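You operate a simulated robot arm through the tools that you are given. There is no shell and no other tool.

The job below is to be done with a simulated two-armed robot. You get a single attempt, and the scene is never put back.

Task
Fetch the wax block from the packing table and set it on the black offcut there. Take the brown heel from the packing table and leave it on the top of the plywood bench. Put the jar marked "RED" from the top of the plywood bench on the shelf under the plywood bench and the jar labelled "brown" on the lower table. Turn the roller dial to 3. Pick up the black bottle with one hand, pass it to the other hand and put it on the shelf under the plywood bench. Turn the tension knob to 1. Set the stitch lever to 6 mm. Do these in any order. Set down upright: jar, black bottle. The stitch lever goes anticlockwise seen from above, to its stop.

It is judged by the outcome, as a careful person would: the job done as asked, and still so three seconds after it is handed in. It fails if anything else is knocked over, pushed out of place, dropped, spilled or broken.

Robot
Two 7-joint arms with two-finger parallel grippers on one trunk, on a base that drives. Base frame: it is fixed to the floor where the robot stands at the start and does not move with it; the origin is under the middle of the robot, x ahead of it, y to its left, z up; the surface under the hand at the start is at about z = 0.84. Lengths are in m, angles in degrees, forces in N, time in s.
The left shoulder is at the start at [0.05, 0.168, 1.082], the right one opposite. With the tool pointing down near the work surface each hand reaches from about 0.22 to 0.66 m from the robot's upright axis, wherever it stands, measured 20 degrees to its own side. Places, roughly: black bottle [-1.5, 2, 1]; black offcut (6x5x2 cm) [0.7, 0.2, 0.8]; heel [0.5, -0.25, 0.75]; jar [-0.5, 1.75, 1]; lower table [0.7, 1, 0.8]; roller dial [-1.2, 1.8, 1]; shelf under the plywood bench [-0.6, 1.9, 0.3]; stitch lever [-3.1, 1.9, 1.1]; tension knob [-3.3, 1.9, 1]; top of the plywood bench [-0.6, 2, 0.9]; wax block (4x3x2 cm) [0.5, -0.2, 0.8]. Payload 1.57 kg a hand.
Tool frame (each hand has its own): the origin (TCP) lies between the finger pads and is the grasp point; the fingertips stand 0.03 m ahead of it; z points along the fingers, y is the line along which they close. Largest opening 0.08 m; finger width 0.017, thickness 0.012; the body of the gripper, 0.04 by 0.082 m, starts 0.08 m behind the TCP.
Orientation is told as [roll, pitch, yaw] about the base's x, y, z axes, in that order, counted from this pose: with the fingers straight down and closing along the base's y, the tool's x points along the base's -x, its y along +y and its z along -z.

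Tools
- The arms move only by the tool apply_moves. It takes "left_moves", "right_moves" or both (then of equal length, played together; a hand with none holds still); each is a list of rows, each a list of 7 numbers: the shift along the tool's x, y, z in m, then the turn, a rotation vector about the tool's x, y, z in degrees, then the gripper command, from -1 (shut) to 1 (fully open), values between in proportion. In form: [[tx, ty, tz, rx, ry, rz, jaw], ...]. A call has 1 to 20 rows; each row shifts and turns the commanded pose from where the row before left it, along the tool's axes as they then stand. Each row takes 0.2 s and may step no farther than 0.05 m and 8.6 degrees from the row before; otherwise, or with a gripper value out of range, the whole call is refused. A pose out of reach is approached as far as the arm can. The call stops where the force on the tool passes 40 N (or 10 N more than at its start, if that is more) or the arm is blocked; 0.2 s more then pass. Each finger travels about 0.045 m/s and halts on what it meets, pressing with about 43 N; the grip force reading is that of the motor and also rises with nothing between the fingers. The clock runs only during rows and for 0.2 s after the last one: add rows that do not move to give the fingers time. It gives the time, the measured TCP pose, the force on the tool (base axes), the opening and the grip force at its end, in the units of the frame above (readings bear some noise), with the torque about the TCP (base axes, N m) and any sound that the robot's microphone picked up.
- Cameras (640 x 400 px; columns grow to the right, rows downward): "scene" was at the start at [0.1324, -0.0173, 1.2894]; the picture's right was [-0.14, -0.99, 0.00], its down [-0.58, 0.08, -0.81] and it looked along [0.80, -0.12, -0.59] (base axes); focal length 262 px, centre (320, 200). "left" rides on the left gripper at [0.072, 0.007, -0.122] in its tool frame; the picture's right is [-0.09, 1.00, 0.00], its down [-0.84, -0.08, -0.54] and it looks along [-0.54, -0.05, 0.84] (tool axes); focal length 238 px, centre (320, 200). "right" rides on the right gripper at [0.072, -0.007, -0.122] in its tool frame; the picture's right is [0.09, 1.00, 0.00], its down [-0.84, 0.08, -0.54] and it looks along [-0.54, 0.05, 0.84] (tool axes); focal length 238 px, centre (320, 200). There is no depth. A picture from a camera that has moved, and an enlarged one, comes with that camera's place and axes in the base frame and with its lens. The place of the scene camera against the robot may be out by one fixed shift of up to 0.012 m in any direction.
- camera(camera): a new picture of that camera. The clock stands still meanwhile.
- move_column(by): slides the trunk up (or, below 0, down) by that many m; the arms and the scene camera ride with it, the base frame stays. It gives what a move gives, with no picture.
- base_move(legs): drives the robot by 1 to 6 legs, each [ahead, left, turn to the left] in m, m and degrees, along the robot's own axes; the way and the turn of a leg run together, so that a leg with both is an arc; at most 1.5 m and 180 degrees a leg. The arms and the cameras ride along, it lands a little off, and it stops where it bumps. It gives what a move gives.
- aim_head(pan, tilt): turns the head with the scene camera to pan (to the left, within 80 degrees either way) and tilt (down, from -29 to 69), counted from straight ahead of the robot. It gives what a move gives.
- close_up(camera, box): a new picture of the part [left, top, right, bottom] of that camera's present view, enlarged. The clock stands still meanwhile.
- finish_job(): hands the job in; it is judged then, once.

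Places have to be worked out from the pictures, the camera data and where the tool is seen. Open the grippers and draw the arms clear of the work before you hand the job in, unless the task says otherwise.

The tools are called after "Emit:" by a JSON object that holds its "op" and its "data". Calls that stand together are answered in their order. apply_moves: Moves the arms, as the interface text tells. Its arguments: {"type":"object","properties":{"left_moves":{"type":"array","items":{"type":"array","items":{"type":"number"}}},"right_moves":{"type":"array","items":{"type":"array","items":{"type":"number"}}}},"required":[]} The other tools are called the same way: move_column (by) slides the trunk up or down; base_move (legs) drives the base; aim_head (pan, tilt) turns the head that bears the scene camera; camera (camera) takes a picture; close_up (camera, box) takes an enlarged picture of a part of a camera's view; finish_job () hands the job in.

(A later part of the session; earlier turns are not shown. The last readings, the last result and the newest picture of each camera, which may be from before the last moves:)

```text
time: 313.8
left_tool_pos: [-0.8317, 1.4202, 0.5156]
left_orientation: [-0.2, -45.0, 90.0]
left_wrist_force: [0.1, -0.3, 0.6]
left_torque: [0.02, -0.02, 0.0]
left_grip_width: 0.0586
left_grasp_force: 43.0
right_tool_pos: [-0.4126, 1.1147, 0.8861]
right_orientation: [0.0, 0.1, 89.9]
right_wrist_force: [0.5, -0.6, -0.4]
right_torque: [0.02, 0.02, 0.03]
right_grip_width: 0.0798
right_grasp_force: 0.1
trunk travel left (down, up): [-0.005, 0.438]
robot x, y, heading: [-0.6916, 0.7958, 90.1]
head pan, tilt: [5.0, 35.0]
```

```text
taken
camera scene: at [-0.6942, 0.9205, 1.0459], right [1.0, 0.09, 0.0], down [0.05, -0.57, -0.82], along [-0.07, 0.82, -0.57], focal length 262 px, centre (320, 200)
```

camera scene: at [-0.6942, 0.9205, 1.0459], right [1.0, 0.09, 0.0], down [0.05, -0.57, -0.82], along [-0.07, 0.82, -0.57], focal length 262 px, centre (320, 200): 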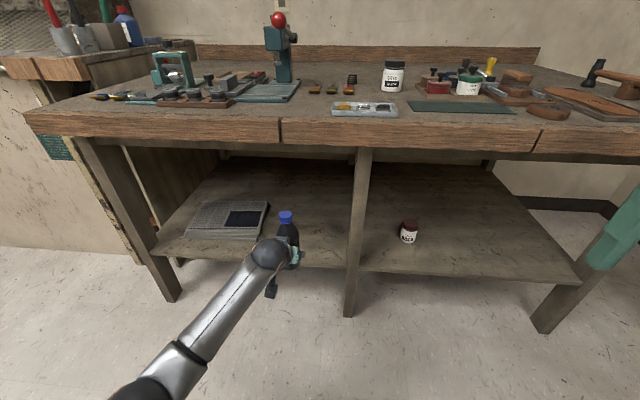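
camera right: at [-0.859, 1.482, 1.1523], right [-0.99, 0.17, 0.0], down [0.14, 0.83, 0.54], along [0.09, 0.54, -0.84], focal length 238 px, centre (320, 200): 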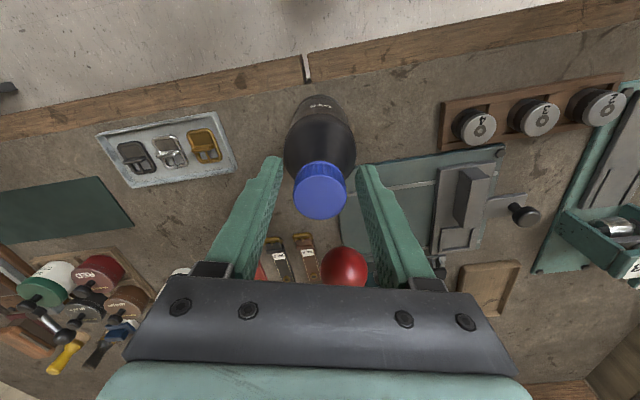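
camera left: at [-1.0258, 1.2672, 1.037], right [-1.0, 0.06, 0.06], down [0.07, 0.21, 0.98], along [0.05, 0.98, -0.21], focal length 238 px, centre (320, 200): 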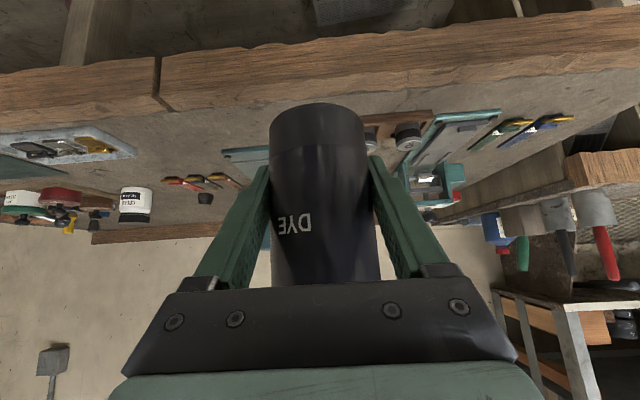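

Emit:
{"op": "apply_moves", "data": {"left_moves": [[0.0283, 0, 0.0283, 0, 0, 0, 0.0], [0.0283, 0, 0.0283, 0, 0, 0, 0.0], [0, 0, 0, 0, 0, 0, 0.0]]}}

Emit:
{"op": "base_move", "data": {"legs": [[0.28, 0, 0]]}}

Emit:
{"op": "camera", "data": {"camera": "left"}}

Emit:
{"op": "aim_head", "data": {"pan": 15, "tilt": 50}}

Emit:
{"op": "camera", "data": {"camera": "scene"}}

```text
time: 314.6
left_tool_pos: [-0.8318, 1.4196, 0.4349]
left_orientation: [-0.2, -45.0, 90.0]
left_wrist_force: [0.1, -0.5, -0.1]
left_torque: [-0.05, 0.03, 0.04]
left_grip_width: 0.0587
left_grasp_force: 43.1
right_tool_pos: [-0.4125, 1.1142, 0.8856]
right_orientation: [0.0, 0.1, 89.9]
right_wrist_force: [0.4, 0.2, -0.4]
right_torque: [-0.06, 0.02, 0.01]
right_grip_width: 0.0802
right_grasp_force: 0.0
trunk travel left (down, up): [-0.005, 0.438]
robot x, y, heading: [-0.6907, 0.7965, 90.1]
head pan, tilt: [5.0, 35.0]
```

```text
time: 316.5
left_tool_pos: [-0.8321, 1.7018, 0.4334]
left_orientation: [-0.2, -45.1, 90.0]
left_wrist_force: [0.3, 0.2, -0.5]
left_torque: [-0.01, 0.0, 0.0]
left_grip_width: 0.0583
left_grasp_force: 43.1
right_tool_pos: [-0.4125, 1.3954, 0.8847]
right_orientation: [0.0, -0.1, 89.9]
right_wrist_force: [-0.6, -0.6, -0.7]
right_torque: [0.03, -0.02, 0.01]
right_grip_width: 0.0799
right_grasp_force: 0.0
trunk travel left (down, up): [-0.005, 0.438]
robot x, y, heading: [-0.6862, 1.0754, 89.9]
head pan, tilt: [5.0, 35.0]
```

```text
taken
camera left: at [-0.8395, 1.5646, 0.4719], right [-1.0, 0.07, 0.06], down [0.08, 0.21, 0.98], along [0.05, 0.98, -0.21], focal length 238 px, centre (320, 200)
```

left: 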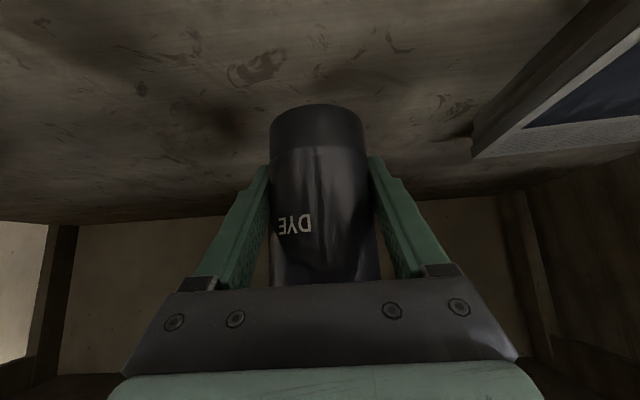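

```text
time: 317.3
left_tool_pos: [-0.832, 1.7024, 0.4348]
left_orientation: [-0.2, -45.0, 90.0]
left_wrist_force: [-1.4, 0.9, -0.7]
left_torque: [-0.03, 0.01, -0.03]
left_grip_width: 0.0584
left_grasp_force: 42.5
right_tool_pos: [-0.4117, 1.3946, 0.8856]
right_orientation: [0.0, 0.0, 89.8]
right_wrist_force: [-0.4, 0.1, 0.2]
right_torque: [0.0, 0.01, 0.0]
right_grip_width: 0.0798
right_grasp_force: 0.0
trunk travel left (down, up): [-0.005, 0.438]
robot x, y, heading: [-0.6929, 1.0774, 90.0]
head pan, tilt: [15.0, 50.0]
```

```text
taken
camera scene: at [-0.707, 1.1884, 1.0243], right [0.97, 0.26, 0.0], down [0.2, -0.74, -0.64], along [-0.17, 0.62, -0.77], focal length 262 px, centre (320, 200)
```

scene: 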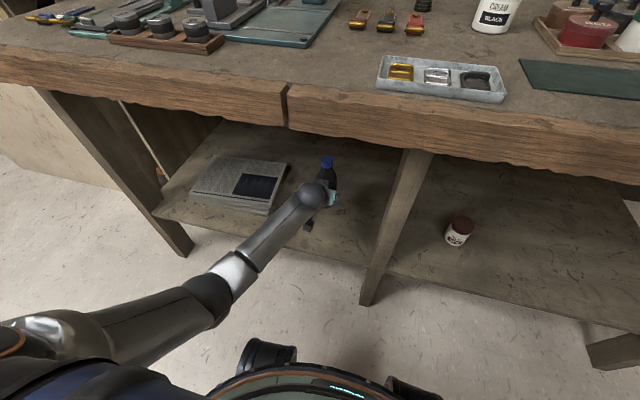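

Bottle is over the shelf, well clear of newspaper and leg. I lower it.

Emit:
{"op": "apply_moves", "data": {"left_moves": [[0.0212, 0, 0.0212, 0, 0, 0, 0.0], [0.0212, 0, 0.0212, 0, 0, 0, 0.0], [0, 0, 0, 0, 0, 0, 0.0]]}}

Emit:
{"op": "camera", "data": {"camera": "left"}}

```text
time: 318.1
left_tool_pos: [-0.853, 1.703, 0.3694]
left_orientation: [1.5, -45.0, 89.7]
left_wrist_force: [0.2, -0.5, 0.1]
left_torque: [-0.01, 0.01, 0.03]
left_grip_width: 0.0587
left_grasp_force: 42.8
right_tool_pos: [-0.4174, 1.3966, 0.8857]
right_orientation: [-0.4, 0.1, 89.8]
right_wrist_force: [-0.5, 0.0, -0.4]
right_torque: [-0.02, -0.01, -0.02]
right_grip_width: 0.0798
right_grasp_force: 0.0
trunk travel left (down, up): [-0.005, 0.438]
robot x, y, heading: [-0.6936, 1.075, 90.1]
head pan, tilt: [15.0, 50.0]
```

```text
taken
camera left: at [-0.8573, 1.5665, 0.4079], right [-1.0, 0.05, 0.08], down [0.09, 0.21, 0.97], along [0.04, 0.98, -0.21], focal length 238 px, centre (320, 200)
```

left: 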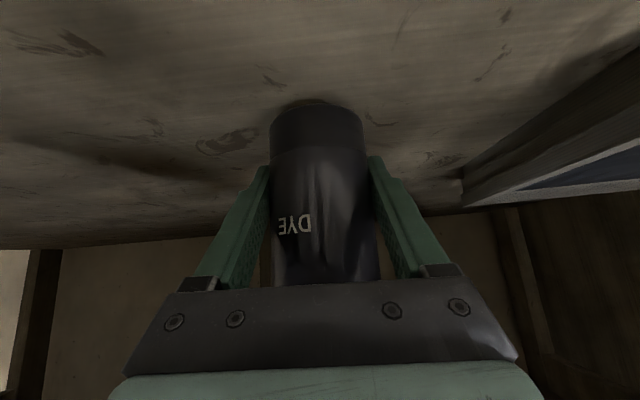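

The left elbow is touching my own base again (slight drift/tilt). I raise 2.5 cm and move the hand outward-left and forward to unload it.

Emit:
{"op": "apply_moves", "data": {"left_moves": [[-0.0177, 0, -0.0177, 0, 0, 0, 0.0], [0, 0, 0, 0, 0, 0, 0.0]]}}

Emit:
{"op": "apply_moves", "data": {"left_moves": [[-0.0106, 0.015, 0.0106, 0, 0, 0, 0.0], [-0.0106, 0.015, 0.0106, 0, 0, 0, 0.0], [0, 0, 0, 0, 0, 0, 0.0]]}}

```text
time: 318.9
left_tool_pos: [-0.8602, 1.7075, 0.4015]
left_orientation: [2.9, -45.2, 88.9]
left_wrist_force: [0.2, 0.2, 0.9]
left_torque: [-0.01, 0.01, 0.03]
left_grip_width: 0.0585
left_grasp_force: 43.3
right_tool_pos: [-0.4125, 1.3939, 0.8852]
right_orientation: [0.0, 0.0, 89.9]
right_wrist_force: [-0.6, -0.5, -0.7]
right_torque: [0.04, -0.02, 0.02]
right_grip_width: 0.0799
right_grasp_force: 0.1
trunk travel left (down, up): [-0.005, 0.438]
robot x, y, heading: [-0.6928, 1.0786, 90.3]
head pan, tilt: [15.0, 50.0]
stopped in row 2 (left hand): the arm was blocked; the commanded pose is now the measured one
```

```text
time: 319.7
left_tool_pos: [-0.887, 1.7355, 0.4027]
left_orientation: [2.4, -45.3, 89.1]
left_wrist_force: [-0.3, 0.4, -0.1]
left_torque: [-0.02, 0.0, -0.02]
left_grip_width: 0.0587
left_grasp_force: 42.9
right_tool_pos: [-0.4113, 1.3943, 0.8842]
right_orientation: [0.0, -0.1, 89.9]
right_wrist_force: [-0.6, 0.6, 0.4]
right_torque: [-0.02, 0.01, 0.02]
right_grip_width: 0.0799
right_grasp_force: 0.0
trunk travel left (down, up): [-0.005, 0.438]
robot x, y, heading: [-0.6915, 1.077, 90.0]
head pan, tilt: [15.0, 50.0]
```

Unloaded; the hand has a slight roll (2.4°). I correct it and lower again in small steps, watching for drift.

Emit:
{"op": "apply_moves", "data": {"left_moves": [[0, 0, 0, 2.6, 0, 0, 0.0], [0.0106, 0, 0.0106, 0, 0, 0, 0.0], [0, 0, 0, 0, 0, 0, 0.0]]}}

Emit:
{"op": "camera", "data": {"camera": "scene"}}

```text
time: 320.5
left_tool_pos: [-0.8875, 1.7355, 0.3876]
left_orientation: [0.0, -45.2, 89.0]
left_wrist_force: [0.6, 0.5, 1.0]
left_torque: [-0.02, 0.03, -0.01]
left_grip_width: 0.0585
left_grasp_force: 43.4
right_tool_pos: [-0.4137, 1.3947, 0.8855]
right_orientation: [0.0, 0.1, 89.9]
right_wrist_force: [0.4, 0.2, 0.7]
right_torque: [0.02, -0.02, -0.01]
right_grip_width: 0.08
right_grasp_force: 0.0
trunk travel left (down, up): [-0.005, 0.438]
robot x, y, heading: [-0.6935, 1.0819, 90.1]
head pan, tilt: [15.0, 50.0]
```

```text
taken
camera scene: at [-0.7071, 1.1884, 1.0242], right [0.97, 0.26, 0.0], down [0.2, -0.74, -0.64], along [-0.17, 0.62, -0.77], focal length 262 px, centre (320, 200)
```

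scene: 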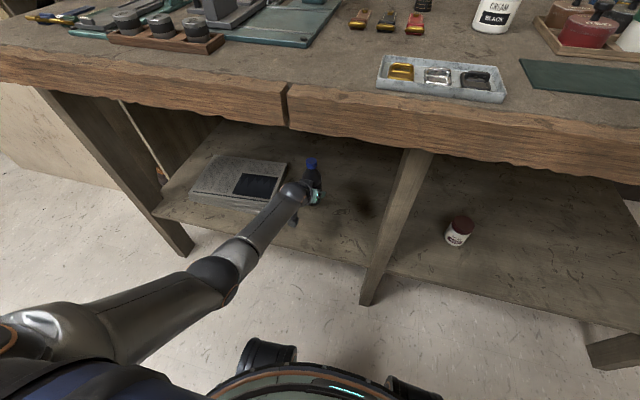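

Orientation is true again and no tilt. I continue down in small steps.

Emit:
{"op": "apply_moves", "data": {"left_moves": [[0.0071, 0, 0.0071, 0, 0, 0, 0.0], [0.0057, 0, 0.0057, 0, 0, 0, 0.0], [0, 0, 0, 0, 0, 0, 0.0]]}}

```text
time: 321.3
left_tool_pos: [-0.8866, 1.7343, 0.3696]
left_orientation: [-0.2, -45.3, 89.0]
left_wrist_force: [-0.2, 1.0, 0.0]
left_torque: [0.02, 0.0, 0.01]
left_grip_width: 0.0585
left_grasp_force: 42.7
right_tool_pos: [-0.4118, 1.3954, 0.8856]
right_orientation: [0.0, 0.1, 89.8]
right_wrist_force: [-0.4, 0.0, 0.1]
right_torque: [0.0, 0.0, 0.0]
right_grip_width: 0.08
right_grasp_force: 0.0
trunk travel left (down, up): [-0.005, 0.438]
robot x, y, heading: [-0.6917, 1.0815, 90.1]
head pan, tilt: [15.0, 50.0]
```

No drift. Continuing to contact.

Emit:
{"op": "apply_moves", "data": {"left_moves": [[0.0035, 0, 0.0035, 0, 0, 0, 0.0], [0.0035, 0, 0.0035, 0, 0, 0, 0.0], [0, 0, 0, 0, 0, 0, 0.0]]}}

Emit:
{"op": "camera", "data": {"camera": "left"}}

```text
time: 322.1
left_tool_pos: [-0.8866, 1.7361, 0.3615]
left_orientation: [-0.1, -45.7, 89.2]
left_wrist_force: [0.2, -1.8, 7.1]
left_torque: [-0.28, 0.02, -0.02]
left_grip_width: 0.0586
left_grasp_force: 42.8
right_tool_pos: [-0.4121, 1.3943, 0.8865]
right_orientation: [-0.1, -0.1, 89.8]
right_wrist_force: [-0.2, -0.5, 0.7]
right_torque: [0.02, -0.03, 0.0]
right_grip_width: 0.0798
right_grasp_force: 0.1
trunk travel left (down, up): [-0.005, 0.438]
robot x, y, heading: [-0.6928, 1.0803, 90.1]
head pan, tilt: [15.0, 50.0]
```

```text
taken
camera left: at [-0.8962, 1.5989, 0.3974], right [-0.99, 0.08, 0.06], down [0.08, 0.2, 0.98], along [0.07, 0.98, -0.2], focal length 238 px, centre (320, 200)
```

left: 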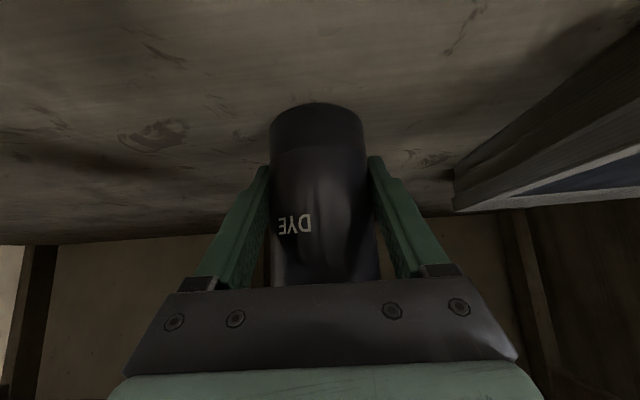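

Contact with light load (7 N). I open the left hand; the bottle should stand on its own.

Emit:
{"op": "apply_moves", "data": {"left_moves": [[-0.0007, 0, -0.0007, 0, 0, 0, 0.0], [0, 0, 0, 0, 0, 0, 0.5], [0, 0, 0, 0, 0, 0, 0.8], [0, 0, 0, 0, 0, 0, 1], [0, 0, 0, 0, 0, 0, 1], [0, 0, 0, 0, 0, 0, 1]]}}

Emit:
{"op": "camera", "data": {"camera": "left"}}

Emit:
{"op": "close_up", "data": {"camera": "scene", "box": [240, 130, 400, 250]}}

```text
time: 323.5
left_tool_pos: [-0.8866, 1.7351, 0.3613]
left_orientation: [-0.1, -45.3, 89.2]
left_wrist_force: [0.1, -0.2, 0.5]
left_torque: [-0.01, -0.02, 0.0]
left_grip_width: 0.0801
left_grasp_force: 0.1
right_tool_pos: [-0.4133, 1.3942, 0.8847]
right_orientation: [0.0, 0.1, 89.9]
right_wrist_force: [-0.1, -0.1, 0.4]
right_torque: [0.0, -0.02, 0.0]
right_grip_width: 0.0801
right_grasp_force: 0.1
trunk travel left (down, up): [-0.005, 0.438]
robot x, y, heading: [-0.6902, 1.0744, 90.4]
head pan, tilt: [15.0, 50.0]
```

```text
taken
camera left: at [-0.8961, 1.5981, 0.3969], right [-0.99, 0.08, 0.06], down [0.08, 0.2, 0.98], along [0.07, 0.98, -0.21], focal length 238 px, centre (320, 200)
```

left: 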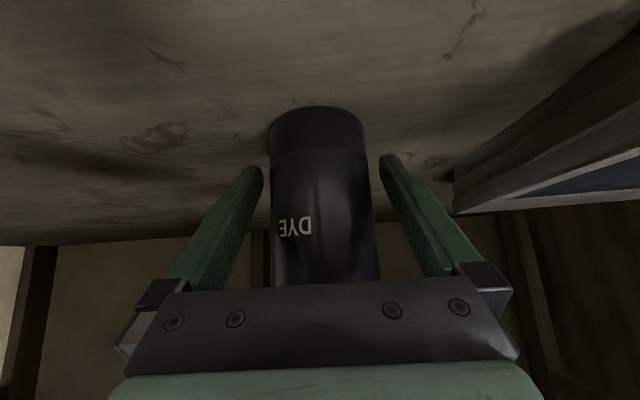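

```text
3.33 times, centred on (320, 190) of scene
camera zoom: at [-0.707, 1.1882, 1.0242], right [0.97, 0.26, 0.0], down [0.2, -0.74, -0.64], along [-0.17, 0.62, -0.77], focal length 875 px, centre (320, 233)
```

zoom: 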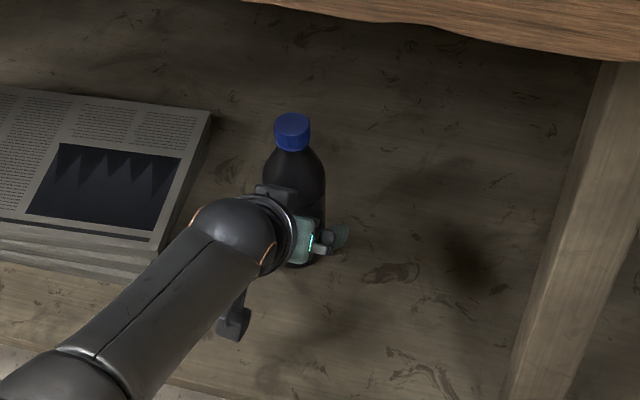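

The bottle stands. I withdraw by driving straight back without moving the arm.

Emit:
{"op": "base_move", "data": {"legs": [[-0.36, 0, 0]]}}

Emit:
{"op": "camera", "data": {"camera": "left"}}

Emit:
{"op": "aim_head", "data": {"pan": 5, "tilt": 35}}

Emit:
{"op": "camera", "data": {"camera": "scene"}}

```text
time: 325.8
left_tool_pos: [-0.8864, 1.3764, 0.3603]
left_orientation: [-0.1, -45.3, 89.1]
left_wrist_force: [-0.7, -0.4, 0.1]
left_torque: [0.0, 0.02, 0.0]
left_grip_width: 0.0801
left_grasp_force: 0.1
right_tool_pos: [-0.4116, 1.0368, 0.8856]
right_orientation: [0.0, 0.0, 89.9]
right_wrist_force: [0.2, 0.8, -0.3]
right_torque: [-0.01, 0.0, -0.03]
right_grip_width: 0.0798
right_grasp_force: 0.0
trunk travel left (down, up): [-0.005, 0.438]
robot x, y, heading: [-0.6928, 0.7183, 90.3]
head pan, tilt: [15.0, 50.0]
```

```text
taken
camera left: at [-0.8955, 1.2391, 0.3968], right [-0.99, 0.08, 0.06], down [0.08, 0.2, 0.98], along [0.07, 0.98, -0.21], focal length 238 px, centre (320, 200)
```

left: 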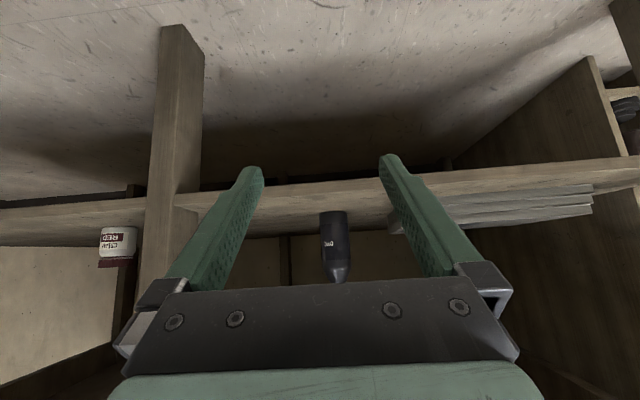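

```text
time: 326.6
left_tool_pos: [-0.8876, 1.3765, 0.36]
left_orientation: [0.0, -45.3, 89.1]
left_wrist_force: [-0.2, -0.2, -0.6]
left_torque: [-0.02, -0.01, 0.0]
left_grip_width: 0.08
left_grasp_force: 0.0
right_tool_pos: [-0.4132, 1.0352, 0.8864]
right_orientation: [-0.1, 0.1, 90.0]
right_wrist_force: [0.3, -0.2, 0.0]
right_torque: [-0.03, 0.0, 0.02]
right_grip_width: 0.08
right_grasp_force: 0.0
trunk travel left (down, up): [-0.005, 0.438]
robot x, y, heading: [-0.6896, 0.7184, 90.3]
head pan, tilt: [5.0, 35.0]
```

```text
taken
camera scene: at [-0.6939, 0.8427, 1.0459], right [1.0, 0.09, 0.0], down [0.05, -0.57, -0.82], along [-0.07, 0.82, -0.57], focal length 262 px, centre (320, 200)
```

scene: 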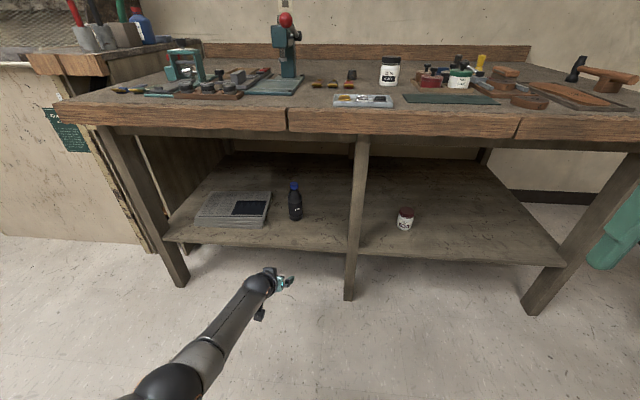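

Bottle and RED jar both stand on the shelf. I raise the column, then lift the left hand straight up before drawing it in.

Emit:
{"op": "move_column", "data": {"by": 0.245}}

Emit:
{"op": "apply_moves", "data": {"left_moves": [[-0.0283, 0, -0.0283, 0, 0, 0, 1], [-0.0283, 0, -0.0283, 0, 0, 0, 1], [-0.0283, 0, -0.0283, 0, 0, 0, 1], [0, 0, 0, 0, 0, 0, 1]]}}

```text
time: 329.1
left_tool_pos: [-0.8867, 1.3758, 0.6054]
left_orientation: [-0.1, -45.3, 89.0]
left_wrist_force: [0.7, -0.9, 0.6]
left_torque: [0.0, 0.0, -0.01]
left_grip_width: 0.08
left_grasp_force: 0.0
right_tool_pos: [-0.4117, 1.0368, 1.1312]
right_orientation: [0.0, 0.0, 90.1]
right_wrist_force: [0.1, 0.0, -0.6]
right_torque: [0.01, -0.03, -0.04]
right_grip_width: 0.08
right_grasp_force: 0.0
trunk travel left (down, up): [-0.25, 0.193]
robot x, y, heading: [-0.6935, 0.7216, 90.2]
head pan, tilt: [5.0, 35.0]
```

```text
time: 330.1
left_tool_pos: [-0.888, 1.3755, 0.7244]
left_orientation: [-0.2, -45.4, 89.2]
left_wrist_force: [-0.6, -0.3, 0.6]
left_torque: [-0.01, -0.03, 0.02]
left_grip_width: 0.0801
left_grasp_force: 0.0
right_tool_pos: [-0.4117, 1.0359, 1.1302]
right_orientation: [0.0, 0.0, 90.0]
right_wrist_force: [-0.5, 0.0, -0.1]
right_torque: [-0.01, 0.01, 0.02]
right_grip_width: 0.0801
right_grasp_force: 0.0
trunk travel left (down, up): [-0.25, 0.193]
robot x, y, heading: [-0.6928, 0.7188, 89.9]
head pan, tilt: [5.0, 35.0]
```

Emit:
{"op": "apply_moves", "data": {"left_moves": [[-0.0177, 0, -0.0389, 0, 0, 0, 1], [-0.0177, 0, -0.0389, 0, 0, 0, 1], [-0.0177, 0, -0.0389, 0, 0, 0, 1], [-0.0177, 0, -0.0389, 0, 0, 0, 1], [-0.0177, 0, -0.0389, 0, 0, 0, 1], [-0.0177, 0, -0.0389, 0, 0, 0, 1], [-0.0177, 0, -0.0389, 0, 0, 0, 1], [0, 0, 0, 0, 7.55, 0, 1], [0, 0, 0, 0, 7.55, 0, 1], [0, 0, 0, 0, 7.55, 0, 1], [0, 0, 0, 0, 7.55, 0, 1], [0, 0, 0, 0, 7.55, 0, 1], [0, 0, 0, 0, 7.55, 0, 1], [0.03, 0, 0, 0, 0, 0, 1], [0.03, 0, -0.02, 0, 0, 0, 1], [0, 0, 0, 0, 0, 0, 1]]}}

Emit:
{"op": "aim_head", "data": {"pan": 55, "tilt": 15}}

Emit:
{"op": "camera", "data": {"camera": "scene"}}

```text
time: 333.5
left_tool_pos: [-0.8894, 1.2102, 1.0255]
left_orientation: [-0.1, 0.0, 89.1]
left_wrist_force: [-0.4, 0.5, 0.4]
left_torque: [0.01, -0.02, 0.01]
left_grip_width: 0.0801
left_grasp_force: 0.1
right_tool_pos: [-0.4117, 1.0367, 1.1297]
right_orientation: [0.0, -0.1, 89.9]
right_wrist_force: [0.3, 0.3, 0.2]
right_torque: [-0.03, 0.01, 0.04]
right_grip_width: 0.08
right_grasp_force: 0.1
trunk travel left (down, up): [-0.25, 0.193]
robot x, y, heading: [-0.6893, 0.722, 90.0]
head pan, tilt: [5.0, 35.0]
```

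```text
time: 334.7
left_tool_pos: [-0.8893, 1.2102, 1.0247]
left_orientation: [-0.2, -0.1, 89.1]
left_wrist_force: [-0.4, -0.3, 0.3]
left_torque: [0.02, -0.02, 0.0]
left_grip_width: 0.0798
left_grasp_force: 0.0
right_tool_pos: [-0.4124, 1.0363, 1.1298]
right_orientation: [0.1, 0.0, 90.0]
right_wrist_force: [-0.3, -0.4, -1.0]
right_torque: [-0.03, -0.04, 0.02]
right_grip_width: 0.08
right_grasp_force: 0.1
trunk travel left (down, up): [-0.25, 0.193]
robot x, y, heading: [-0.6888, 0.7211, 90.4]
head pan, tilt: [55.0, 15.0]
```

```text
taken
camera scene: at [-0.7626, 0.8084, 1.3229], right [0.57, 0.82, 0.0], down [0.21, -0.15, -0.97], along [-0.79, 0.55, -0.26], focal length 262 px, centre (320, 200)
```

scene: 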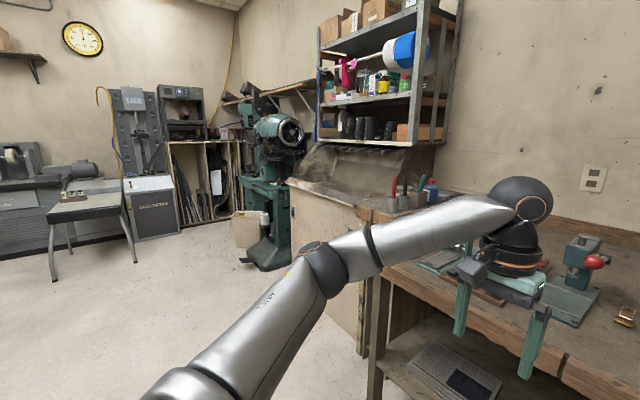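

Left arm is in its normal posture. Now to the stitching machine (green, far left). I drive left 1.3 m and look.

Emit:
{"op": "base_move", "data": {"legs": [[0, 1.3, 0]]}}

Emit:
{"op": "aim_head", "data": {"pan": 50, "tilt": 15}}

Emit:
{"op": "camera", "data": {"camera": "scene"}}

```text
time: 346.3
left_tool_pos: [-2.1847, 1.2067, 1.0244]
left_orientation: [-0.1, 0.0, 88.9]
left_wrist_force: [-0.1, -1.0, -0.7]
left_torque: [0.03, 0.01, -0.01]
left_grip_width: 0.08
left_grasp_force: 0.1
right_tool_pos: [-1.7065, 1.033, 1.1305]
right_orientation: [0.0, 0.0, 89.9]
right_wrist_force: [-0.3, -0.3, -1.1]
right_torque: [0.0, 0.03, 0.0]
right_grip_width: 0.0802
right_grasp_force: 0.1
trunk travel left (down, up): [-0.25, 0.193]
robot x, y, heading: [-1.9859, 0.7162, 90.0]
head pan, tilt: [55.0, 15.0]
```

```text
time: 346.9
left_tool_pos: [-2.1841, 1.208, 1.0253]
left_orientation: [-0.1, -0.1, 88.9]
left_wrist_force: [-0.9, 0.6, -0.2]
left_torque: [0.04, -0.01, 0.01]
left_grip_width: 0.08
left_grasp_force: 0.0
right_tool_pos: [-1.7054, 1.0332, 1.1308]
right_orientation: [-0.1, 0.0, 89.8]
right_wrist_force: [0.1, 0.6, 0.2]
right_torque: [0.0, -0.03, -0.03]
right_grip_width: 0.0801
right_grasp_force: 0.2
trunk travel left (down, up): [-0.25, 0.193]
robot x, y, heading: [-1.9885, 0.7194, 90.2]
head pan, tilt: [50.0, 15.0]
```

```text
taken
camera scene: at [-2.053, 0.8122, 1.323], right [0.64, 0.77, 0.0], down [0.2, -0.17, -0.97], along [-0.74, 0.62, -0.26], focal length 262 px, centre (320, 200)
```

scene: 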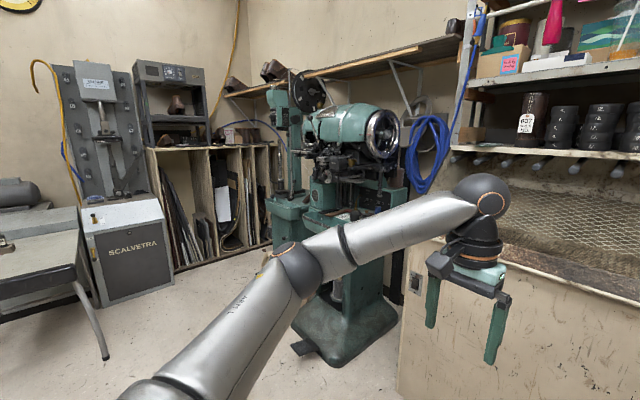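

Emit:
{"op": "close_up", "data": {"camera": "scene", "box": [250, 60, 430, 220]}}

Emit:
{"op": "base_move", "data": {"legs": [[0, 0.85, 0]]}}

Emit:
{"op": "aim_head", "data": {"pan": 15, "tilt": 15}}

Emit:
{"op": "camera", "data": {"camera": "scene"}}

```text
2.50 times, centred on (340, 140) of scene
camera zoom: at [-2.053, 0.8122, 1.323], right [0.64, 0.77, 0.0], down [0.2, -0.17, -0.97], along [-0.74, 0.62, -0.26], focal length 656 px, centre (270, 350)
```

zoom: 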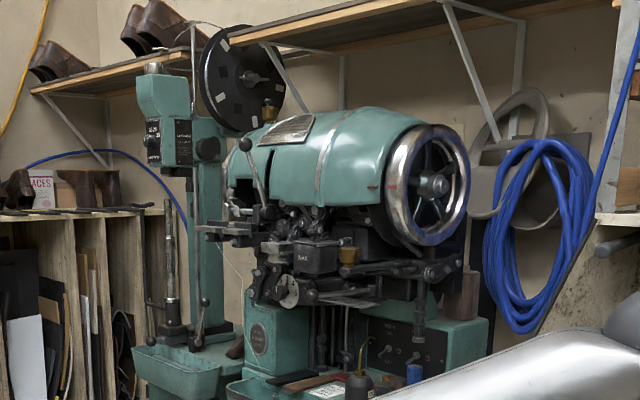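

```text
time: 354.8
left_tool_pos: [-3.0334, 1.2074, 1.0236]
left_orientation: [-0.1, -0.1, 88.9]
left_wrist_force: [-0.5, -0.6, -0.5]
left_torque: [-0.01, 0.06, 0.04]
left_grip_width: 0.0801
left_grasp_force: 0.1
right_tool_pos: [-2.5556, 1.0318, 1.1293]
right_orientation: [0.0, 0.0, 89.8]
right_wrist_force: [-0.2, 0.3, 0.5]
right_torque: [0.0, -0.02, 0.0]
right_grip_width: 0.0801
right_grasp_force: 0.1
trunk travel left (down, up): [-0.25, 0.193]
robot x, y, heading: [-2.8345, 0.7158, 90.0]
head pan, tilt: [50.0, 15.0]
```

```text
time: 355.8
left_tool_pos: [-3.0333, 1.2065, 1.0236]
left_orientation: [-0.1, 0.0, 89.0]
left_wrist_force: [-0.2, -0.1, -0.9]
left_torque: [0.03, -0.02, -0.02]
left_grip_width: 0.0802
left_grasp_force: 0.0
right_tool_pos: [-2.5551, 1.0325, 1.1314]
right_orientation: [0.0, 0.0, 89.8]
right_wrist_force: [0.0, -0.4, 0.0]
right_torque: [0.01, 0.04, 0.0]
right_grip_width: 0.0799
right_grasp_force: 0.2
trunk travel left (down, up): [-0.25, 0.193]
robot x, y, heading: [-2.8359, 0.7196, 89.8]
head pan, tilt: [15.0, 15.0]
```

```text
taken
camera scene: at [-2.855, 0.8419, 1.323], right [0.97, 0.26, 0.0], down [0.07, -0.25, -0.97], along [-0.25, 0.93, -0.26], focal length 262 px, centre (320, 200)
```

scene: 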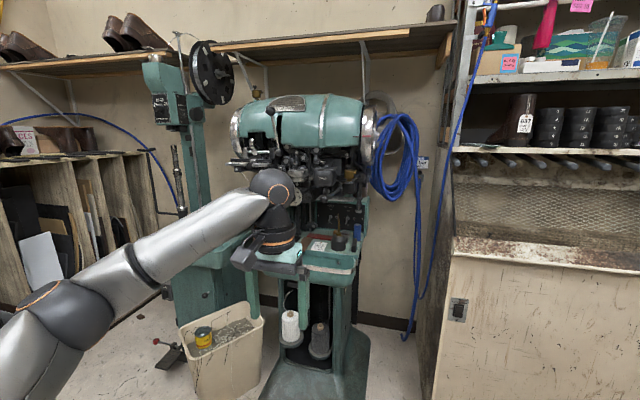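

The machine is ahead. I zoom in to find the stitch lever and the tension knob.

Emit:
{"op": "close_up", "data": {"camera": "scene", "box": [220, 80, 400, 200]}}

Emit:
{"op": "close_up", "data": {"camera": "scene", "box": [140, 50, 300, 160]}}

Emit:
{"op": "close_up", "data": {"camera": "scene", "box": [280, 180, 380, 280]}}

```text
3.33 times, centred on (310, 140) of scene
camera zoom: at [-2.855, 0.8419, 1.323], right [0.97, 0.26, 0.0], down [0.07, -0.25, -0.97], along [-0.25, 0.93, -0.26], focal length 875 px, centre (353, 400)
```

zoom: 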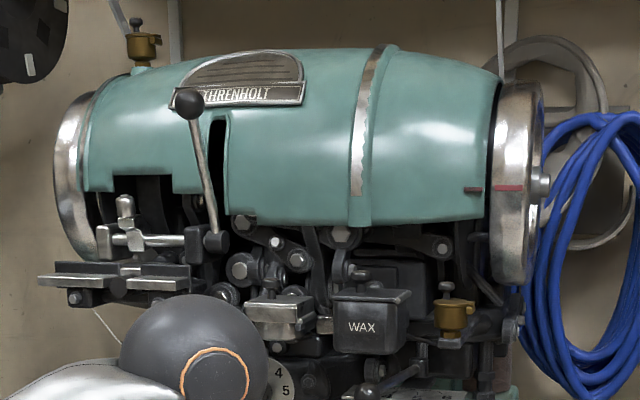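

```text
3.64 times, centred on (220, 105) of scene
camera zoom: at [-2.855, 0.8419, 1.323], right [0.97, 0.26, 0.0], down [0.07, -0.25, -0.97], along [-0.25, 0.93, -0.26], focal length 954 px, centre (684, 546)
```

zoom: 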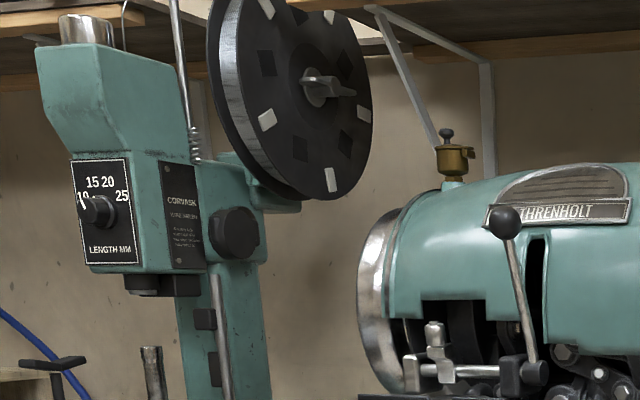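

```text
4.00 times, centred on (330, 230) of scene
camera zoom: at [-2.855, 0.8419, 1.323], right [0.97, 0.26, 0.0], down [0.07, -0.25, -0.97], along [-0.25, 0.93, -0.26], focal length 1050 px, centre (280, 80)
```

zoom: 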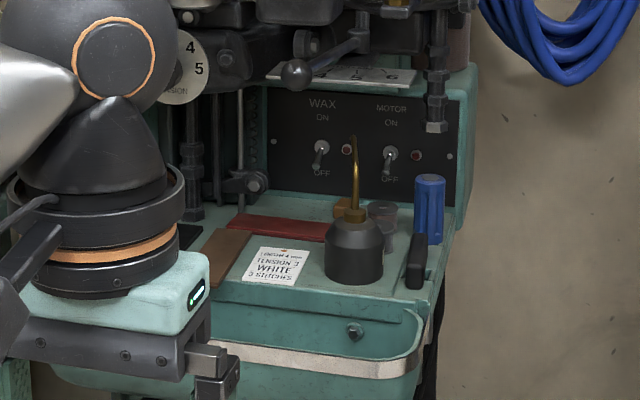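

I can make out a tension dial disc and a horizontal ball lever with a number plate below it. I shift left 0.35 m so the view between my hands is clear.

Emit:
{"op": "base_move", "data": {"legs": [[0, 0.35, 0]]}}

Emit:
{"op": "aim_head", "data": {"pan": 0, "tilt": 18}}

Emit:
{"op": "camera", "data": {"camera": "scene"}}

Emit:
{"op": "close_up", "data": {"camera": "scene", "box": [260, 120, 400, 240]}}

```text
time: 359.4
left_tool_pos: [-3.3823, 1.2072, 1.0252]
left_orientation: [0.0, 0.0, 88.9]
left_wrist_force: [0.2, -0.2, 0.3]
left_torque: [-0.01, 0.0, 0.0]
left_grip_width: 0.0798
left_grasp_force: 0.0
right_tool_pos: [-2.9064, 1.0319, 1.1303]
right_orientation: [0.0, 0.1, 89.7]
right_wrist_force: [0.0, -0.1, 0.9]
right_torque: [-0.03, -0.02, 0.01]
right_grip_width: 0.0801
right_grasp_force: 0.0
trunk travel left (down, up): [-0.25, 0.193]
robot x, y, heading: [-3.1813, 0.7151, 89.8]
head pan, tilt: [15.0, 15.0]
```

```text
time: 360.2
left_tool_pos: [-3.3831, 1.2069, 1.0245]
left_orientation: [-0.1, 0.0, 88.9]
left_wrist_force: [0.9, 0.4, 0.9]
left_torque: [-0.03, -0.03, 0.01]
left_grip_width: 0.0801
left_grasp_force: 0.0
right_tool_pos: [-2.9058, 1.0326, 1.1313]
right_orientation: [-0.1, 0.1, 89.8]
right_wrist_force: [0.2, -0.2, -0.5]
right_torque: [0.02, -0.02, -0.01]
right_grip_width: 0.0799
right_grasp_force: 0.0
trunk travel left (down, up): [-0.25, 0.193]
robot x, y, heading: [-3.1854, 0.7196, 90.2]
head pan, tilt: [0.0, 18.0]
```

```text
taken
camera scene: at [-3.181, 0.8449, 1.3181], right [1.0, 0.0, 0.0], down [0.0, -0.31, -0.95], along [0.0, 0.95, -0.31], focal length 262 px, centre (320, 200)
```

scene: 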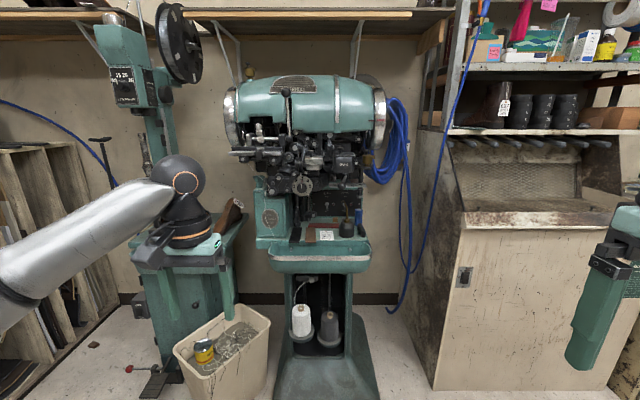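

```text
3.33 times, centred on (330, 180) of scene
camera zoom: at [-3.181, 0.8449, 1.3181], right [1.0, 0.0, 0.0], down [0.0, -0.31, -0.95], along [0.0, 0.95, -0.31], focal length 875 px, centre (287, 267)
```

zoom: 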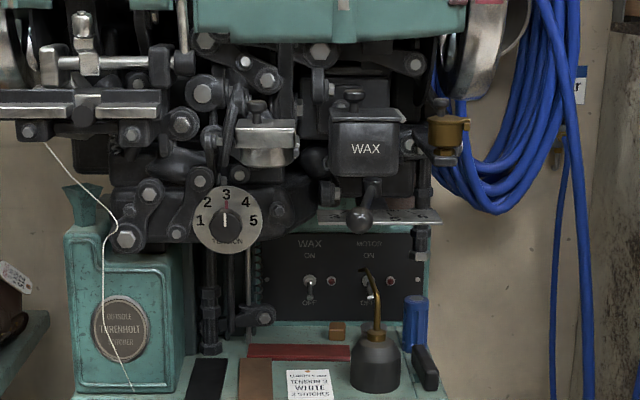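

Emit:
{"op": "close_up", "data": {"camera": "scene", "box": [285, 165, 325, 195]}}

Emit:
{"op": "close_up", "data": {"camera": "scene", "box": [320, 155, 380, 195]}}

Emit:
{"op": "close_up", "data": {"camera": "scene", "box": [310, 225, 350, 245]}}

```text
13.33 times, centred on (305, 180) of scene
camera zoom: at [-3.181, 0.8449, 1.3181], right [1.0, 0.0, 0.0], down [0.0, -0.31, -0.95], along [0.0, 0.95, -0.31], focal length 3499 px, centre (520, 467)
```

zoom: 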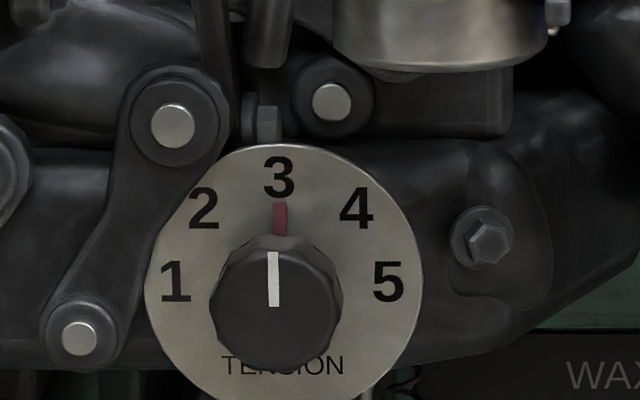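

```text
10.00 times, centred on (350, 175) of scene
camera zoom: at [-3.181, 0.8449, 1.3181], right [1.0, 0.0, 0.0], down [0.0, -0.31, -0.95], along [0.0, 0.95, -0.31], focal length 2624 px, centre (20, 450)
```

zoom: 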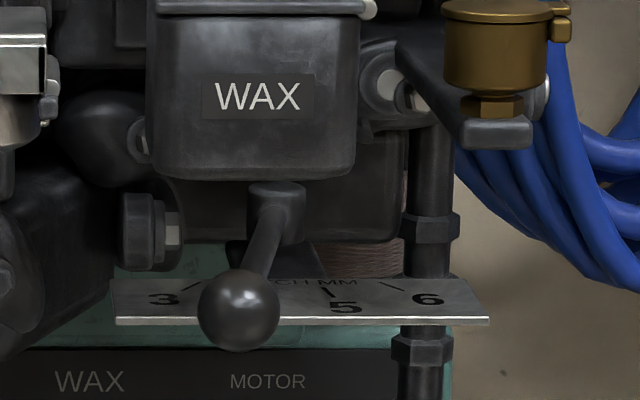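

```text
16.00 times, centred on (330, 235) of scene
camera zoom: at [-3.181, 0.8449, 1.3181], right [1.0, 0.0, 0.0], down [0.0, -0.31, -0.95], along [0.0, 0.95, -0.31], focal length 4199 px, centre (160, -360)
```

zoom: 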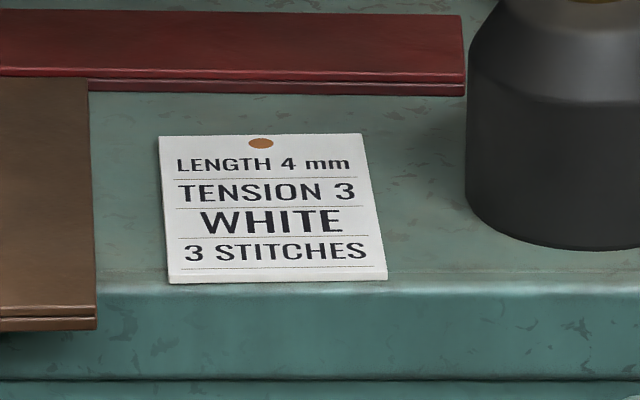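

I now understand: the tension dial (1–5, at 3, facing me) needs a 90° anticlockwise turn to 1; the stitch lever ball sits under the WAX pot at "4" with 6 to its right. Estimated: dial [-3.266, 1.906, 1.036], ball [-3.107, 1.843, 1.054]. I draw the left hand in and drive closer.

Emit:
{"op": "apply_moves", "data": {"left_moves": [[0.04, 0, -0.01, 0, 0, 0, 1], [0.04, 0, -0.02, 0, 0, 0, 1], [0.04, 0, -0.02, 0, 0, 0, 1], [0, 0, 0, 0, 0, 0, 1]]}}

Emit:
{"op": "base_move", "data": {"legs": [[0.34, 0, 0]]}}

Emit:
{"op": "aim_head", "data": {"pan": 0, "tilt": 20}}

Emit:
{"op": "camera", "data": {"camera": "scene"}}

Emit:
{"op": "close_up", "data": {"camera": "scene", "box": [250, 130, 410, 250]}}

```text
time: 361.2
left_tool_pos: [-3.3846, 1.0858, 1.0734]
left_orientation: [-0.1, 0.0, 88.8]
left_wrist_force: [-0.1, 0.2, 1.4]
left_torque: [0.02, -0.01, 0.02]
left_grip_width: 0.0803
left_grasp_force: 0.0
right_tool_pos: [-2.9057, 1.0318, 1.1303]
right_orientation: [0.1, 0.0, 89.9]
right_wrist_force: [-0.9, 0.2, 0.1]
right_torque: [-0.02, -0.04, -0.01]
right_grip_width: 0.0802
right_grasp_force: 0.1
trunk travel left (down, up): [-0.25, 0.193]
robot x, y, heading: [-3.1867, 0.7172, 90.0]
head pan, tilt: [0.0, 18.0]
```

```text
time: 363.4
left_tool_pos: [-3.3869, 1.4252, 1.0737]
left_orientation: [-0.1, 0.0, 89.0]
left_wrist_force: [0.8, -0.5, -0.3]
left_torque: [-0.03, 0.01, 0.01]
left_grip_width: 0.08
left_grasp_force: 0.0
right_tool_pos: [-2.9066, 1.3702, 1.1298]
right_orientation: [-0.1, -0.1, 89.9]
right_wrist_force: [-0.2, -0.6, 0.9]
right_torque: [-0.06, 0.0, -0.06]
right_grip_width: 0.0801
right_grasp_force: 0.0
trunk travel left (down, up): [-0.25, 0.193]
robot x, y, heading: [-3.1894, 1.0555, 90.1]
head pan, tilt: [0.0, 18.0]
```

```text
time: 364.0
left_tool_pos: [-3.3854, 1.425, 1.0733]
left_orientation: [-0.1, 0.0, 89.0]
left_wrist_force: [-0.3, -0.3, -0.4]
left_torque: [-0.03, 0.0, 0.01]
left_grip_width: 0.08
left_grasp_force: 0.1
right_tool_pos: [-2.9064, 1.3709, 1.1301]
right_orientation: [0.0, 0.0, 90.0]
right_wrist_force: [0.2, 0.8, -0.8]
right_torque: [0.04, -0.04, 0.0]
right_grip_width: 0.0799
right_grasp_force: 0.1
trunk travel left (down, up): [-0.25, 0.193]
robot x, y, heading: [-3.1888, 1.0563, 90.2]
head pan, tilt: [0.0, 20.0]
```

```text
taken
camera scene: at [-3.1814, 1.1832, 1.3148], right [1.0, 0.0, 0.0], down [0.0, -0.34, -0.94], along [0.0, 0.94, -0.34], focal length 262 px, centre (320, 200)
```

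scene: 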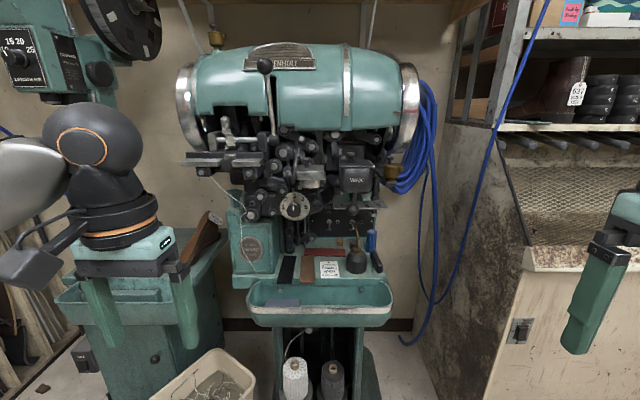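

```text
3.33 times, centred on (330, 190) of scene
camera zoom: at [-3.1814, 1.1832, 1.3148], right [1.0, 0.0, 0.0], down [0.0, -0.34, -0.94], along [0.0, 0.94, -0.34], focal length 875 px, centre (287, 233)
```

zoom: 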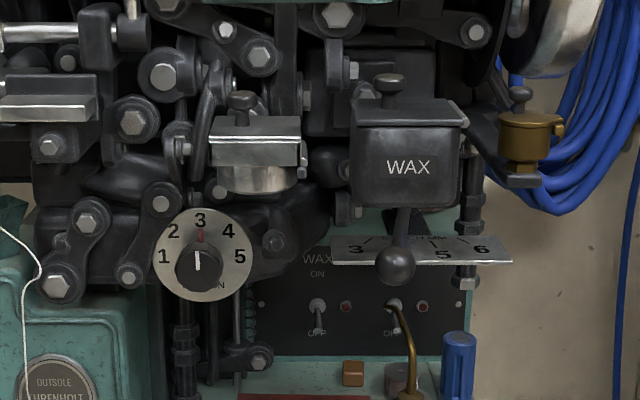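

Both targets are re-measured: dial centre ≈ [-3.266, 1.90, 1.037], ball ≈ [-3.108, 1.833, 1.057]. I swing the left hand to point horizontally forward while moving it in front of the dial.

Emit:
{"op": "apply_moves", "data": {"left_moves": [[-0.02, -0.0099, 0, 0, -7.5, 0, 1], [-0.0198, -0.0099, 0.0026, 0, -7.5, 0, 1], [-0.0193, -0.0099, 0.0052, 0, -7.5, 0, 1], [-0.0185, -0.0099, 0.0077, 0, -7.5, 0, 1], [-0.0173, -0.0099, 0.01, 0, -7.5, 0, 1], [-0.0159, -0.0099, 0.0122, 0, -7.5, 0, 1], [-0.0141, -0.0099, 0.0141, 0, -7.5, 0, 1], [-0.0122, -0.0099, 0.0159, 0, -7.5, 0, 1], [-0.01, -0.0099, 0.0173, 0, -7.5, 0, 1], [-0.0077, -0.0099, 0.0185, 0, -7.5, 0, 1], [-0.0052, -0.0099, 0.0193, 0, -7.5, 0, 1], [-0.0026, -0.0099, 0.0198, 0, -7.5, 0, 1], [0, 0, 0, 0, 0, 0, 1]]}}

Emit:
{"op": "camera", "data": {"camera": "left"}}

Emit:
{"op": "camera", "data": {"camera": "scene"}}

```text
time: 366.8
left_tool_pos: [-3.2626, 1.664, 1.0745]
left_orientation: [-129.3, -89.9, -141.7]
left_wrist_force: [-0.2, 0.0, 0.5]
left_torque: [0.01, 0.0, -0.01]
left_grip_width: 0.0799
left_grasp_force: 0.0
right_tool_pos: [-2.908, 1.3711, 1.13]
right_orientation: [0.0, 0.0, 89.9]
right_wrist_force: [0.1, 1.8, -0.5]
right_torque: [-0.04, -0.01, 0.01]
right_grip_width: 0.0798
right_grasp_force: 0.0
trunk travel left (down, up): [-0.25, 0.193]
robot x, y, heading: [-3.1878, 1.0536, 89.9]
head pan, tilt: [0.0, 20.0]
```

```text
taken
camera left: at [-3.272, 1.5415, 1.0045], right [-1.0, 0.02, 0.09], down [0.07, -0.54, 0.84], along [0.06, 0.84, 0.54], focal length 238 px, centre (320, 200)
```

left: 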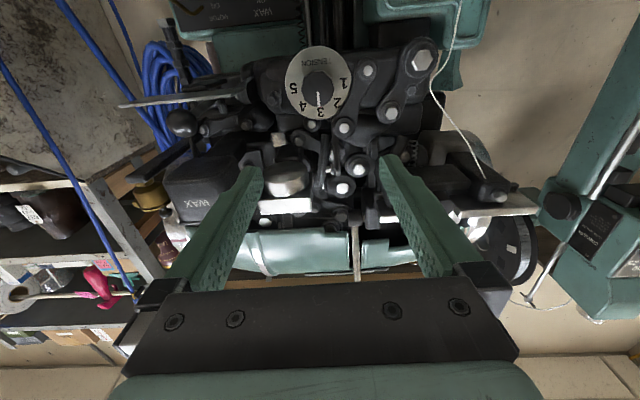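

```text
taken
camera scene: at [-3.1815, 1.1832, 1.3148], right [1.0, 0.0, 0.0], down [0.0, -0.34, -0.94], along [0.0, 0.94, -0.34], focal length 262 px, centre (320, 200)
```

scene: 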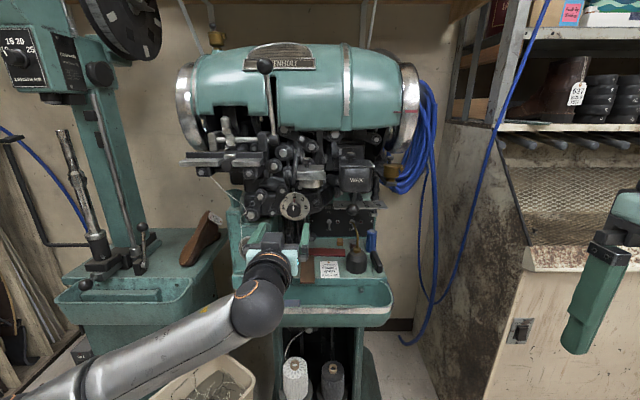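

The hand points at the machine and the dial is visible. I zoom in on it through the left-hand camera.

Emit:
{"op": "close_up", "data": {"camera": "left", "box": [260, 30, 380, 140]}}

Emit:
{"op": "close_up", "data": {"camera": "left", "box": [110, 60, 250, 160]}}

```text
3.64 times, centred on (320, 85) of left
camera zoom: at [-3.272, 1.5415, 1.0045], right [-1.0, 0.02, 0.09], down [0.07, -0.54, 0.84], along [0.06, 0.84, 0.54], focal length 867 px, centre (320, 618)
```

zoom: 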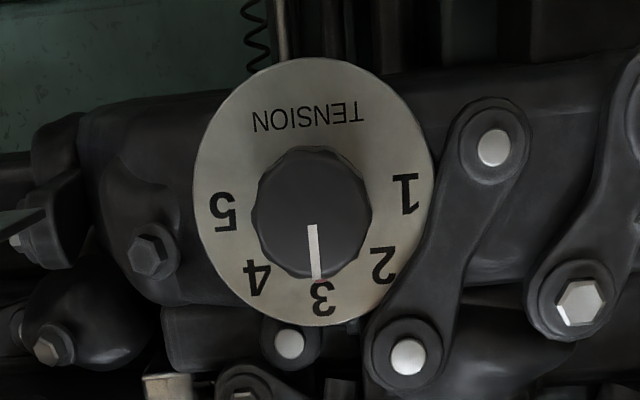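

```text
4.00 times, centred on (180, 110) of left
camera zoom: at [-3.272, 1.5415, 1.0045], right [-1.0, 0.02, 0.09], down [0.07, -0.54, 0.84], along [0.06, 0.84, 0.54], focal length 953 px, centre (880, 560)
```

zoom: 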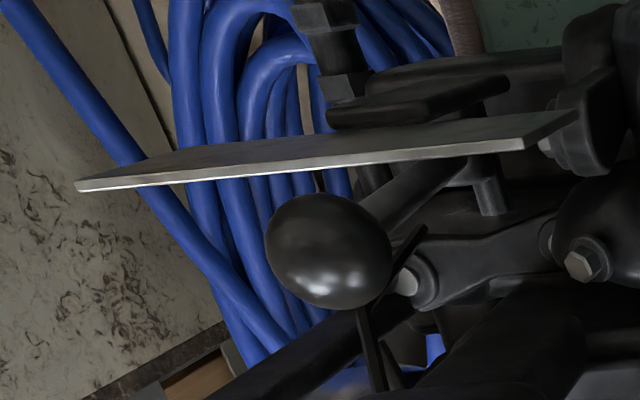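

Dial axis by the hand camera: x≈-3.260, z≈1.0445. I set the hand height, roll it +45° and open to 6 cm, still well in front.

Emit:
{"op": "apply_moves", "data": {"left_moves": [[0.03, 0.001, 0, 0, 0, 0, 0.5], [0, 0, 0, 0, 0, 7.5, 0.5], [0, 0, 0, 0, 0, 7.5, 0.5], [0, 0, 0, 0, 0, 7.5, 0.5], [0, 0, 0, 0, 0, 7.5, 0.5], [0, 0, 0, 0, 0, 7.5, 0.5], [0, 0, 0, 0, 0, 7.5, 0.5], [0, 0, 0.04, 0, 0, 0, 0.5], [0, 0, 0.04, 0, 0, 0, 0.5], [0, 0, 0, 0, 0, 0, 0.5]]}}

Emit:
{"op": "camera", "data": {"camera": "left"}}

Emit:
{"op": "camera", "data": {"camera": "scene"}}

```text
time: 369.0
left_tool_pos: [-3.2633, 1.7427, 1.0453]
left_orientation: [89.9, -45.1, -1.1]
left_wrist_force: [-1.2, 0.7, 0.5]
left_torque: [-0.06, 0.0, -0.03]
left_grip_width: 0.0599
left_grasp_force: 0.0
right_tool_pos: [-2.9067, 1.3704, 1.1306]
right_orientation: [0.0, 0.0, 89.9]
right_wrist_force: [-0.3, -0.2, 0.7]
right_torque: [-0.02, 0.0, 0.0]
right_grip_width: 0.08
right_grasp_force: 0.2
trunk travel left (down, up): [-0.25, 0.193]
robot x, y, heading: [-3.1844, 1.0542, 90.1]
head pan, tilt: [0.0, 20.0]
```

```text
taken
camera left: at [-3.3203, 1.6216, 1.0007], right [-0.64, 0.01, 0.77], down [0.64, -0.55, 0.54], along [0.43, 0.83, 0.35], focal length 238 px, centre (320, 200)
```

left: 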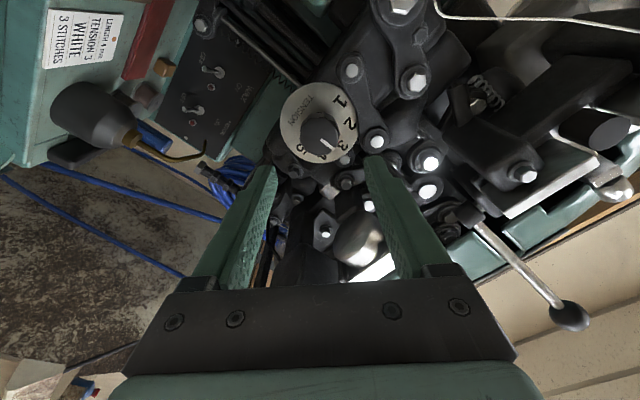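

```text
taken
camera scene: at [-3.1815, 1.1831, 1.3148], right [1.0, 0.0, 0.0], down [0.0, -0.34, -0.94], along [0.0, 0.94, -0.34], focal length 262 px, centre (320, 200)
```

scene: 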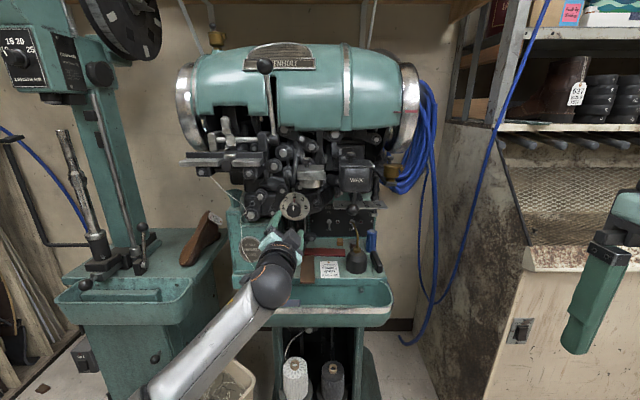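

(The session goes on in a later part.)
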